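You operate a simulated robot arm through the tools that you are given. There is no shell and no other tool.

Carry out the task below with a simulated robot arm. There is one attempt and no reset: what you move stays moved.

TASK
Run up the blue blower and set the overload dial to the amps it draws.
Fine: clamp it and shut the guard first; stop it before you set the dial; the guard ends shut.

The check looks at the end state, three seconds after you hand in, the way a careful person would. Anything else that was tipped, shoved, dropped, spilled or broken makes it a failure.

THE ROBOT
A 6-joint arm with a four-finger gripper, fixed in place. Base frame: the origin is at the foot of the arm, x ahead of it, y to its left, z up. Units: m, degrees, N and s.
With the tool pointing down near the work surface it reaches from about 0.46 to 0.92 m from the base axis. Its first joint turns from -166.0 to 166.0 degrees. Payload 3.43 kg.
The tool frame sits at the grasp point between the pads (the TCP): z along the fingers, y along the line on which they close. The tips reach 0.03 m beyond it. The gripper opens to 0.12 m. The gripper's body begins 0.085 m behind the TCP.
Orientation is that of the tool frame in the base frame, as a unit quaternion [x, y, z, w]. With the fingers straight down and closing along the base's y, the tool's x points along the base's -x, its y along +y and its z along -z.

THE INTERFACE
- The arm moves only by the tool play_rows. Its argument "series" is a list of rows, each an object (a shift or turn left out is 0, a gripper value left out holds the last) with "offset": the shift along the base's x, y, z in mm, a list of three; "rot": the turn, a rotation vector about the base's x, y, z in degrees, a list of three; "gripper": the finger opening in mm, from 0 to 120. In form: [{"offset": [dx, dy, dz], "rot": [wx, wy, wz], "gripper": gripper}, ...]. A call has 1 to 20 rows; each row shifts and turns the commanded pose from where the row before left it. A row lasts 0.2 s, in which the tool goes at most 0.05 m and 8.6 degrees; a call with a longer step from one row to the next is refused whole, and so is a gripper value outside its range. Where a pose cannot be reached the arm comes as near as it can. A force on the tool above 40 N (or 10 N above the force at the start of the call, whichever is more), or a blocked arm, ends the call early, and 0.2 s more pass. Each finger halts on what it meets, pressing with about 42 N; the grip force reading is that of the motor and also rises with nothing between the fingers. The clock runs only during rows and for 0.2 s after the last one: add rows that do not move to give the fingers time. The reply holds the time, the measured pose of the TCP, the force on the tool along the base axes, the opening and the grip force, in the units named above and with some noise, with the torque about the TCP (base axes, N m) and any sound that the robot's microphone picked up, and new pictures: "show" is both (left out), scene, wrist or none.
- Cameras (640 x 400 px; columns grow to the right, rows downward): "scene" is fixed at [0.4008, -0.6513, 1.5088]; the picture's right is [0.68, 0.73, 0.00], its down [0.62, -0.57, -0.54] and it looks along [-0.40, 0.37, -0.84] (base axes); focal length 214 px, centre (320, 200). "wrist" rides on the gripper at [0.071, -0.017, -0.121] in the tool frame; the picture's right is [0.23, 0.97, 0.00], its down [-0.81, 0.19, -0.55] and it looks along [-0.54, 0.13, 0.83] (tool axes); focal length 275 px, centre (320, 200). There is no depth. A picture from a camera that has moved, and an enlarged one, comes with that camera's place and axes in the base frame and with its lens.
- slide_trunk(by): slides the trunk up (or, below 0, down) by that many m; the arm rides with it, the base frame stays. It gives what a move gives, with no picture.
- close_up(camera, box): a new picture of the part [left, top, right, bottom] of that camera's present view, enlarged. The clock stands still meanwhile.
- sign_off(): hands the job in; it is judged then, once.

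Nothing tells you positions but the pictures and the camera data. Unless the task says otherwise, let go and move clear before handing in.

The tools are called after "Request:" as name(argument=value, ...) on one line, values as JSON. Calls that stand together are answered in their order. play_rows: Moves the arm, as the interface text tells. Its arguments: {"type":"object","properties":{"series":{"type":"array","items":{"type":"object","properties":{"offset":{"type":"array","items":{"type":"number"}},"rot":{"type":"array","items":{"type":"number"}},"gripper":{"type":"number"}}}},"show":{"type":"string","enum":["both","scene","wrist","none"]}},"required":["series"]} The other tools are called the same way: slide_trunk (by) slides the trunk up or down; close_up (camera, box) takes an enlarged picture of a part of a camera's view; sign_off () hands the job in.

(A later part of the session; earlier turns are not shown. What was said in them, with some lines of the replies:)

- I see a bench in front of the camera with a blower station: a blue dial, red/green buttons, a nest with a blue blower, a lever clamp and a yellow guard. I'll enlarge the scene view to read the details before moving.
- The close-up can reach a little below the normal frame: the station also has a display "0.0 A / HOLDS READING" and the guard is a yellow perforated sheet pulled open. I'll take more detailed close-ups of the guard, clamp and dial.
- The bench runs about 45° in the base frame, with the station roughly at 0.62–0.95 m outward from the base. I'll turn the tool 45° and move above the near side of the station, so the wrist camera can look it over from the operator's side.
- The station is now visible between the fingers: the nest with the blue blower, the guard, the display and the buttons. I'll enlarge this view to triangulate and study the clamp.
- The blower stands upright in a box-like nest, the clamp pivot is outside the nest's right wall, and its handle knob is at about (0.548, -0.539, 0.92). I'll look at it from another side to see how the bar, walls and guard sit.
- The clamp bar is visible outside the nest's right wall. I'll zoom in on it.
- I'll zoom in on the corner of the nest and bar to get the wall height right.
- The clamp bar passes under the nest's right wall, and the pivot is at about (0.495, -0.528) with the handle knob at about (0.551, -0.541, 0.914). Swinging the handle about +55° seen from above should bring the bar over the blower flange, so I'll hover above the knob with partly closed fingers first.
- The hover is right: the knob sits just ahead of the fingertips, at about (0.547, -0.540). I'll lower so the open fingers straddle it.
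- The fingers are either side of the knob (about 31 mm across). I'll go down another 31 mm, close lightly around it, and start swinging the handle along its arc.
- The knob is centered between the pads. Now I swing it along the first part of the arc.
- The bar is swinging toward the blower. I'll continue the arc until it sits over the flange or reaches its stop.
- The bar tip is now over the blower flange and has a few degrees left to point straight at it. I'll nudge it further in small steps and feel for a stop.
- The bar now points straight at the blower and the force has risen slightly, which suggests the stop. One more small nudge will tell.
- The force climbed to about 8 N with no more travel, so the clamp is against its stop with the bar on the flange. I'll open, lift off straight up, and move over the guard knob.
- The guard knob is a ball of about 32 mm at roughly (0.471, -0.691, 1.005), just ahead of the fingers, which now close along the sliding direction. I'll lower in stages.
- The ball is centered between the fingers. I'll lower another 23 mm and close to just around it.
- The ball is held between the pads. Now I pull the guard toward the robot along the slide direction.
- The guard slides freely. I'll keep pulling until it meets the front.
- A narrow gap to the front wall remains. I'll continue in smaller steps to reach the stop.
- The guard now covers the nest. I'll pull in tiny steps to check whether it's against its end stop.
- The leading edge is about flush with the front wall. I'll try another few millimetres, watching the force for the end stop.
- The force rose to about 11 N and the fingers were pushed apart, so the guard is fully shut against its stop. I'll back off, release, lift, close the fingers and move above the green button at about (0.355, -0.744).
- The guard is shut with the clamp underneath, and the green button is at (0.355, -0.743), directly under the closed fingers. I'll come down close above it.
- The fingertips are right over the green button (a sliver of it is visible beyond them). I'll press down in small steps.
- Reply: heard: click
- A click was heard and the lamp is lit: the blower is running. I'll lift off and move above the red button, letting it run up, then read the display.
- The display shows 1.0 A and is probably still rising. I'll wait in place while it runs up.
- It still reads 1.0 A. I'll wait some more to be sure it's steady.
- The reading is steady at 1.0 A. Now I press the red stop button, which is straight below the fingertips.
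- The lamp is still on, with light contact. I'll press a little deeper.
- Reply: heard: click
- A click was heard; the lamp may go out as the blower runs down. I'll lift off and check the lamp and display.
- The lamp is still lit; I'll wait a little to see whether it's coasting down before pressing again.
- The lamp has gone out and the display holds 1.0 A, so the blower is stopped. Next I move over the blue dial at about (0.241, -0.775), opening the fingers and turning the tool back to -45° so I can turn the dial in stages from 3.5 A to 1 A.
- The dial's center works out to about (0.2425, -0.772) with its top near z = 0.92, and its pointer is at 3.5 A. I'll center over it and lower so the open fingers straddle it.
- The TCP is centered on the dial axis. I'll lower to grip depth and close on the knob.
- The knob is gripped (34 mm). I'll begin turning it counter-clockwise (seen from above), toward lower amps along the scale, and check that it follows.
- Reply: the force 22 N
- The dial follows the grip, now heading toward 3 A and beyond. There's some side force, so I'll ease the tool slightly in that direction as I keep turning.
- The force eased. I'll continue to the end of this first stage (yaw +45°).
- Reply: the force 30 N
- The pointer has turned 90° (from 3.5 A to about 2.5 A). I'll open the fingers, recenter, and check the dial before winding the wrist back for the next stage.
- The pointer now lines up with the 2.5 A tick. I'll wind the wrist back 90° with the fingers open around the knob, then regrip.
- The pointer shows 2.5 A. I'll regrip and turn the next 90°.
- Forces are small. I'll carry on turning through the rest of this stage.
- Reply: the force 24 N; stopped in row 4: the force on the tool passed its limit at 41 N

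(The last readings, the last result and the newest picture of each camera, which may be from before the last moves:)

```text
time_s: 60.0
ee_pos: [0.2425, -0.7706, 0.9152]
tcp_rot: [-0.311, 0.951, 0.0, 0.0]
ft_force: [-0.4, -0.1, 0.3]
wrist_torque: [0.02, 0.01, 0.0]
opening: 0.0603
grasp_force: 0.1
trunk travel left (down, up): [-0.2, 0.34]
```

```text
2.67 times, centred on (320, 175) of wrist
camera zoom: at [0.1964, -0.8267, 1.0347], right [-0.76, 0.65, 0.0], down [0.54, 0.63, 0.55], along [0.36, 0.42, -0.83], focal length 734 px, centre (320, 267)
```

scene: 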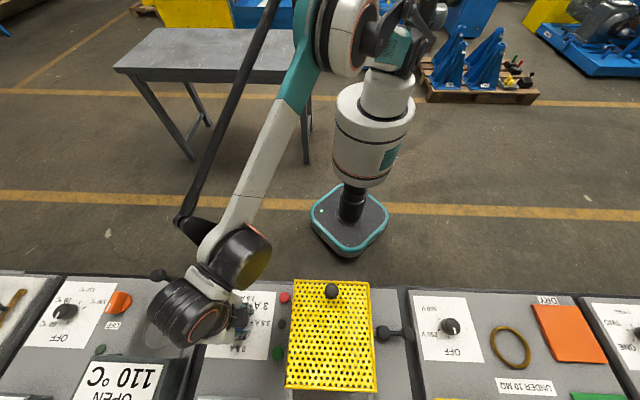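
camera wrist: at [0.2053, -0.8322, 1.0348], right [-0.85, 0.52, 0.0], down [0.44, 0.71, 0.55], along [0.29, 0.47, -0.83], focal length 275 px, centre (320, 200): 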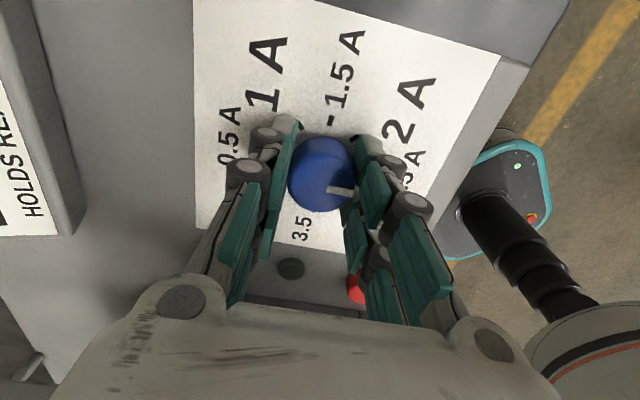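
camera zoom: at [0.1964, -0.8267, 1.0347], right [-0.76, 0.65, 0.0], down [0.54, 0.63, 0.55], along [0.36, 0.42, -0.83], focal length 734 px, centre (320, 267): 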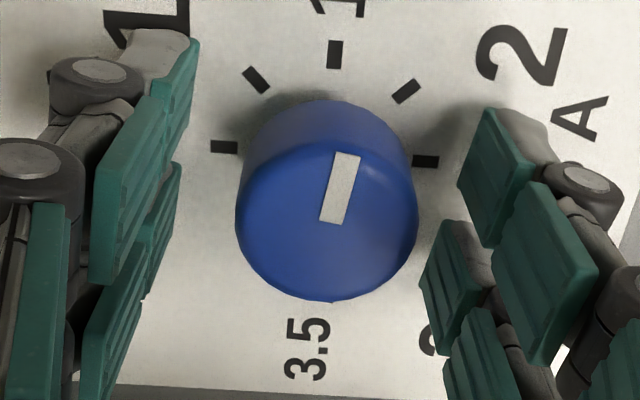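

The turn stopped a little early on side force; the dial is now at about 1.6 A. I'll wind back 60° and do the remaining ~54° in shorter grips.

Request:
play_rows(series=[{"offset": [0.4, -0.2, 0], "rot": [0, 0, -7.5]}, {"rot": [0, 0, -7.5]}, {"rot": [0, 0, -7.5]}, {"rot": [0, 0, -7.5]}, {"rot": [0, 0, -7.5]}, {"rot": [0, 0, -7.5]}, {"rot": [0, 0, -7.5]}, {"rot": [0, 0, -7.5]}, {}, {"gripper": 45}, {"gripper": 25}, {}, {}], show="none")

Request:
play_rows(series=[{"rot": [0, 0, 7]}, {"rot": [0, 0, 7]}, {"rot": [0, 0, 7]}, {"rot": [0, 0, 7]}, {}], show="none")

Request:
play_rows(series=[{"gripper": 60}, {}, {}], show="none")

Request:
close_up(camera="wrist", box=[200, 100, 440, 250])

```text
time_s: 62.8
ee_pos: [0.2437, -0.7715, 0.9148]
tcp_rot: [0.207, 0.978, 0.001, 0.0]
ft_force: [-1.0, -12.6, 6.1]
wrist_torque: [-0.26, 0.04, 0.0]
opening: 0.0339
grasp_force: 45.4
trunk travel left (down, up): [-0.2, 0.34]
```

```text
time_s: 64.0
ee_pos: [0.2433, -0.771, 0.9145]
tcp_rot: [-0.037, 0.999, 0.002, -0.001]
ft_force: [-2.5, -7.9, 7.3]
wrist_torque: [-0.03, 0.19, 0.02]
opening: 0.034
grasp_force: 45.3
trunk travel left (down, up): [-0.2, 0.34]
```

```text
time_s: 64.8
ee_pos: [0.2428, -0.7711, 0.9142]
tcp_rot: [-0.038, 0.999, 0.0, -0.001]
ft_force: [-0.5, 0.6, -0.2]
wrist_torque: [0.02, -0.02, 0.01]
opening: 0.06
grasp_force: 0.1
trunk travel left (down, up): [-0.2, 0.34]
```

```text
2.67 times, centred on (320, 175) of wrist
camera zoom: at [0.1742, -0.7931, 1.0344], right [-0.3, 0.95, 0.0], down [0.79, 0.25, 0.55], along [0.53, 0.17, -0.83], focal length 734 px, centre (320, 267)
```

zoom: 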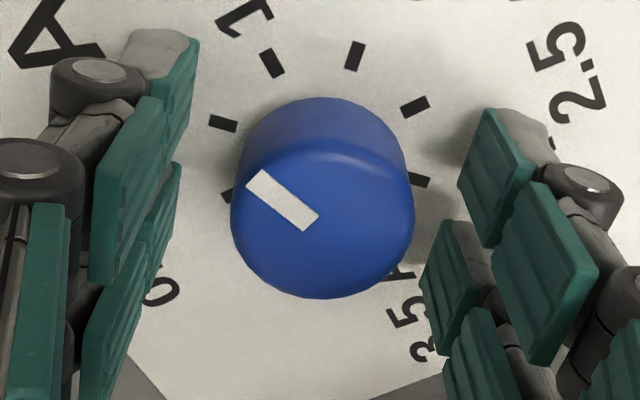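

The dial now points at about 1.3 A (pointer angle ≈244° against a target of 270° for 1 A). I'll regrip here and turn the remaining ~25.7°.

Request:
play_rows(series=[{"gripper": 45}, {"gripper": 25}, {}, {}, {"rot": [0, 0, 6.5]}, {"rot": [0, 0, 6.5]}, {"rot": [0, 0, 6.5]}, {"rot": [0, 0, 6.2]}, {}, {}], show="none")

Request:
play_rows(series=[{"gripper": 60}, {}, {}], show="none")

Request:
close_up(camera="wrist", box=[200, 100, 440, 250])

```text
time_s: 67.0
ee_pos: [0.2422, -0.7703, 0.9148]
tcp_rot: [-0.258, 0.966, 0.001, -0.001]
ft_force: [-5.4, 18.7, -13.1]
wrist_torque: [0.37, -0.03, -0.08]
opening: 0.0339
grasp_force: 45.1
trunk travel left (down, up): [-0.2, 0.34]
```

```text
time_s: 67.8
ee_pos: [0.2431, -0.7704, 0.9158]
tcp_rot: [-0.259, 0.966, 0.001, -0.001]
ft_force: [0.4, -0.3, -0.4]
wrist_torque: [-0.02, -0.02, 0.03]
opening: 0.06
grasp_force: 0.1
trunk travel left (down, up): [-0.2, 0.34]
```

```text
2.67 times, centred on (320, 175) of wrist
camera zoom: at [0.1907, -0.8215, 1.0347], right [-0.69, 0.73, 0.0], down [0.61, 0.57, 0.55], along [0.4, 0.38, -0.83], focal length 734 px, centre (320, 267)
```

zoom: 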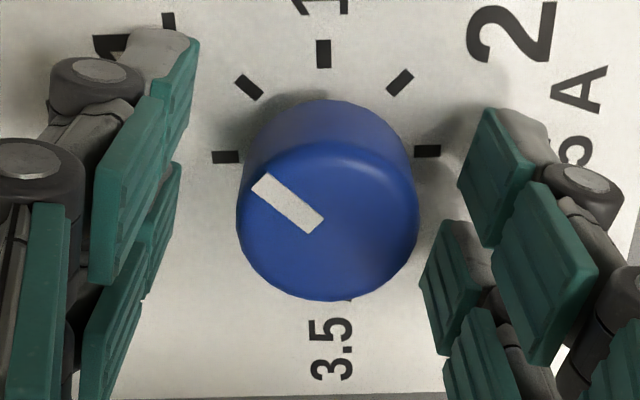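

The pointer now lines up with the 1 A tick to within a degree or two. I'll lift off to verify from above and with the scene camera.

Request:
play_rows(series=[{"offset": [0, 0, 40]}, {"offset": [0, 0, 45]}, {"offset": [0, 0, 45]}, {}], show="wrist")

Request:
close_up(camera="wrist", box=[260, 80, 390, 160])

Request:
close_up(camera="scene", box=[190, 285, 300, 365])

```text
time_s: 68.8
ee_pos: [0.2418, -0.7698, 1.0462]
tcp_rot: [-0.257, 0.966, 0.001, 0.0]
ft_force: [0.1, 0.3, 0.0]
wrist_torque: [-0.02, -0.02, -0.01]
opening: 0.06
grasp_force: 0.0
trunk travel left (down, up): [-0.2, 0.34]
camera wrist: at [0.1908, -0.8213, 1.1654], right [-0.69, 0.73, 0.0], down [0.61, 0.57, 0.55], along [0.4, 0.38, -0.83], focal length 275 px, centre (320, 200)
```

wrist: 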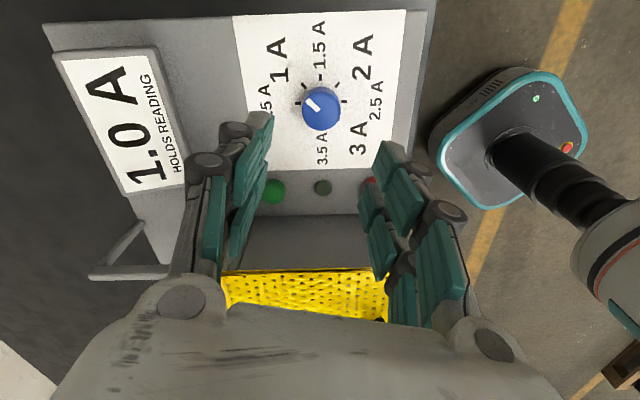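

```text
4.92 times, centred on (325, 120) of wrist
camera zoom: at [0.1908, -0.8213, 1.1654], right [-0.69, 0.73, 0.0], down [0.61, 0.57, 0.55], along [0.4, 0.38, -0.83], focal length 1355 px, centre (295, 594)
```

zoom: 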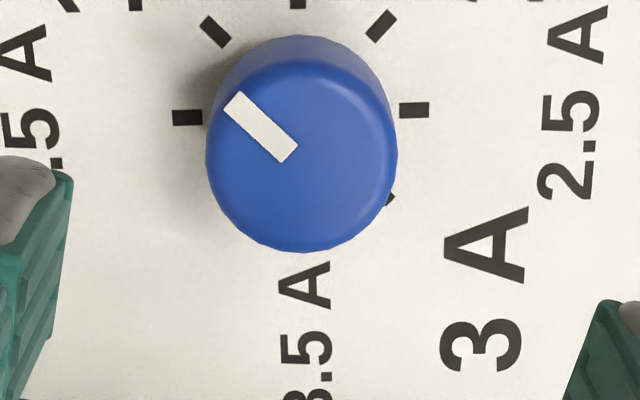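

```text
5.00 times, centred on (245, 325) of scene
camera zoom: at [0.4008, -0.6513, 1.5088], right [0.68, 0.73, 0.0], down [0.62, -0.57, -0.54], along [-0.4, 0.37, -0.84], focal length 1072 px, centre (695, -425)
```

zoom: 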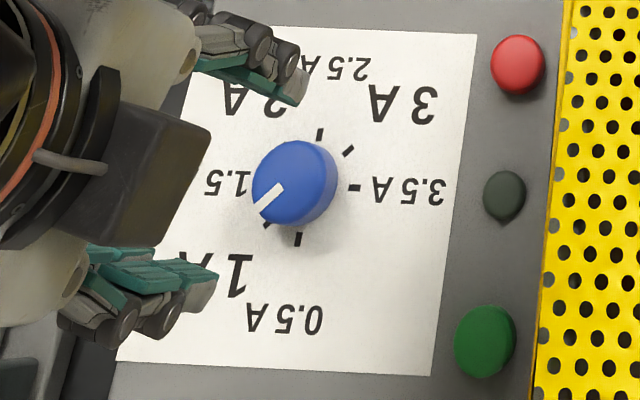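

Both views agree the pointer is on the 1 A tick, the lamp is out and the display holds 1.0 A. I'll retreat up and clear, then take a last look over everything.

Request:
play_rows(series=[{"offset": [0, 0, 45]}, {"offset": [0, 0, 45]}, {"offset": [0, 0, 45]}, {"offset": [-10, 40, 5]}, {"offset": [-10, 40, 5]}, {"offset": [-10, 40, 0]}, {"offset": [-10, 40, 0]}, {"offset": [-10, 40, 0]}, {"offset": [-10, 40, 0]}, {}], show="both")

Request:
close_up(camera="scene", box=[90, 330, 430, 400])

Request:
close_up(camera="scene", box=[205, 290, 285, 350])

Request:
close_up(camera="scene", box=[0, 260, 640, 400])

```text
time_s: 71.0
ee_pos: [0.1829, -0.5295, 1.1905]
tcp_rot: [-0.259, 0.966, 0.001, -0.001]
ft_force: [-1.2, 0.7, 0.3]
wrist_torque: [-0.06, 0.0, 0.01]
opening: 0.0598
grasp_force: 0.0
trunk travel left (down, up): [-0.2, 0.34]
camera wrist: at [0.1313, -0.5801, 1.3101], right [-0.69, 0.73, 0.0], down [0.61, 0.57, 0.55], along [0.4, 0.38, -0.83], focal length 275 px, centre (320, 200)
```

scene: 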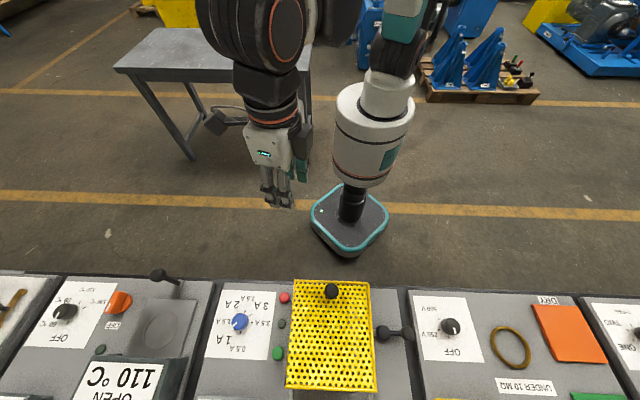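
wrist: 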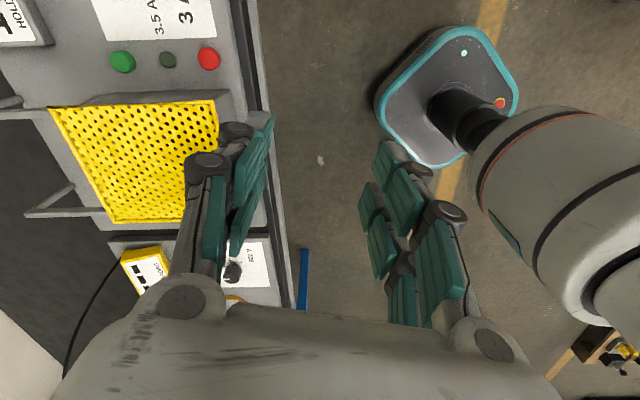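

```text
1.88 times, centred on (260, 365) of scene
camera zoom: at [0.4008, -0.6513, 1.5088], right [0.68, 0.73, 0.0], down [0.62, -0.57, -0.54], along [-0.4, 0.37, -0.84], focal length 404 px, centre (433, -111)
```

zoom: 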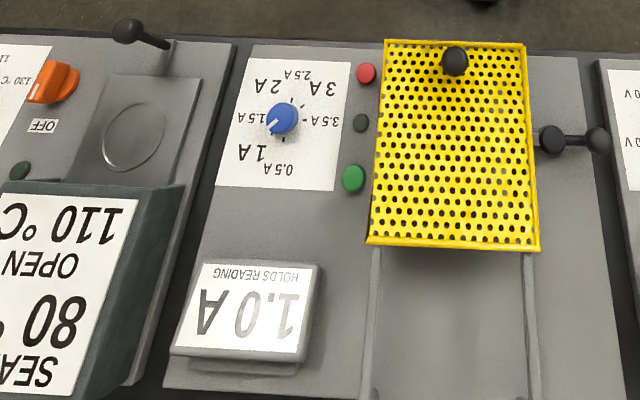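

```text
6.67 times, centred on (245, 320) of scene
camera zoom: at [0.4008, -0.6513, 1.5088], right [0.68, 0.73, 0.0], down [0.62, -0.57, -0.54], along [-0.4, 0.37, -0.84], focal length 1430 px, centre (820, -600)
```

zoom: 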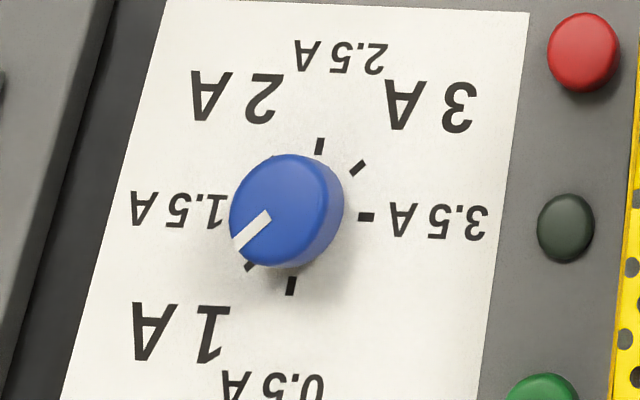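

```text
1.00 times, centred on (320, 330) of scene (not enlarged: the box is as wide or as high as the picture)
camera zoom: at [0.4008, -0.6513, 1.5088], right [0.68, 0.73, 0.0], down [0.62, -0.57, -0.54], along [-0.4, 0.37, -0.84], focal length 214 px, centre (320, 70)
```

zoom: 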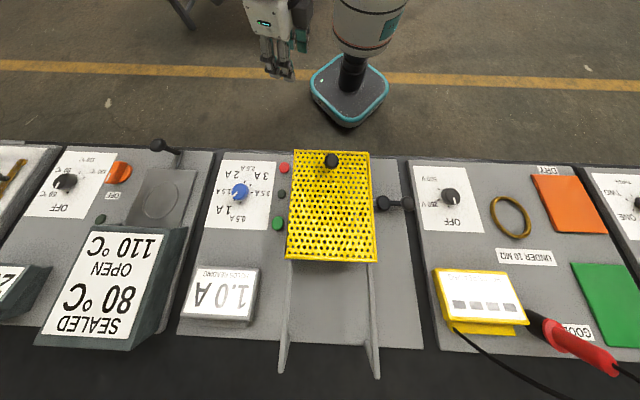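

The end state is as it should be: the blower is clamped, the guard is shut against its stop, and the lamp is out. The display holds 1.0 A, the dial pointer is in line with the 1 A tick, neighbouring stations are untouched, and the arm is clear. I'm handing in.

Request:
sign_off()

```text
The job is handed in.
```

I ran the blue blower up, it drew a steady 1.0 A, and the overload dial is now set to 1 A. I've handed the job in.

- **Clamp and guard:** I swung the clamp to its stop over the blower's flange and pulled the guard shut against its end stop before starting. The guard is still shut.
- **Run:** I started the blower with the green button. The display read 1.0 A and held there for about six seconds.
- **Stop:** I pressed red and waited until the lamp went out before touching the dial. The display still shows 1.0 A.
- **Dial:** I turned it down the scale from 3.5 A. In the pictures the pointer lines up with the 1 A tick to within about two degrees.

The arm is clear of the bench. In the last pictures nothing else on the bench looked moved.
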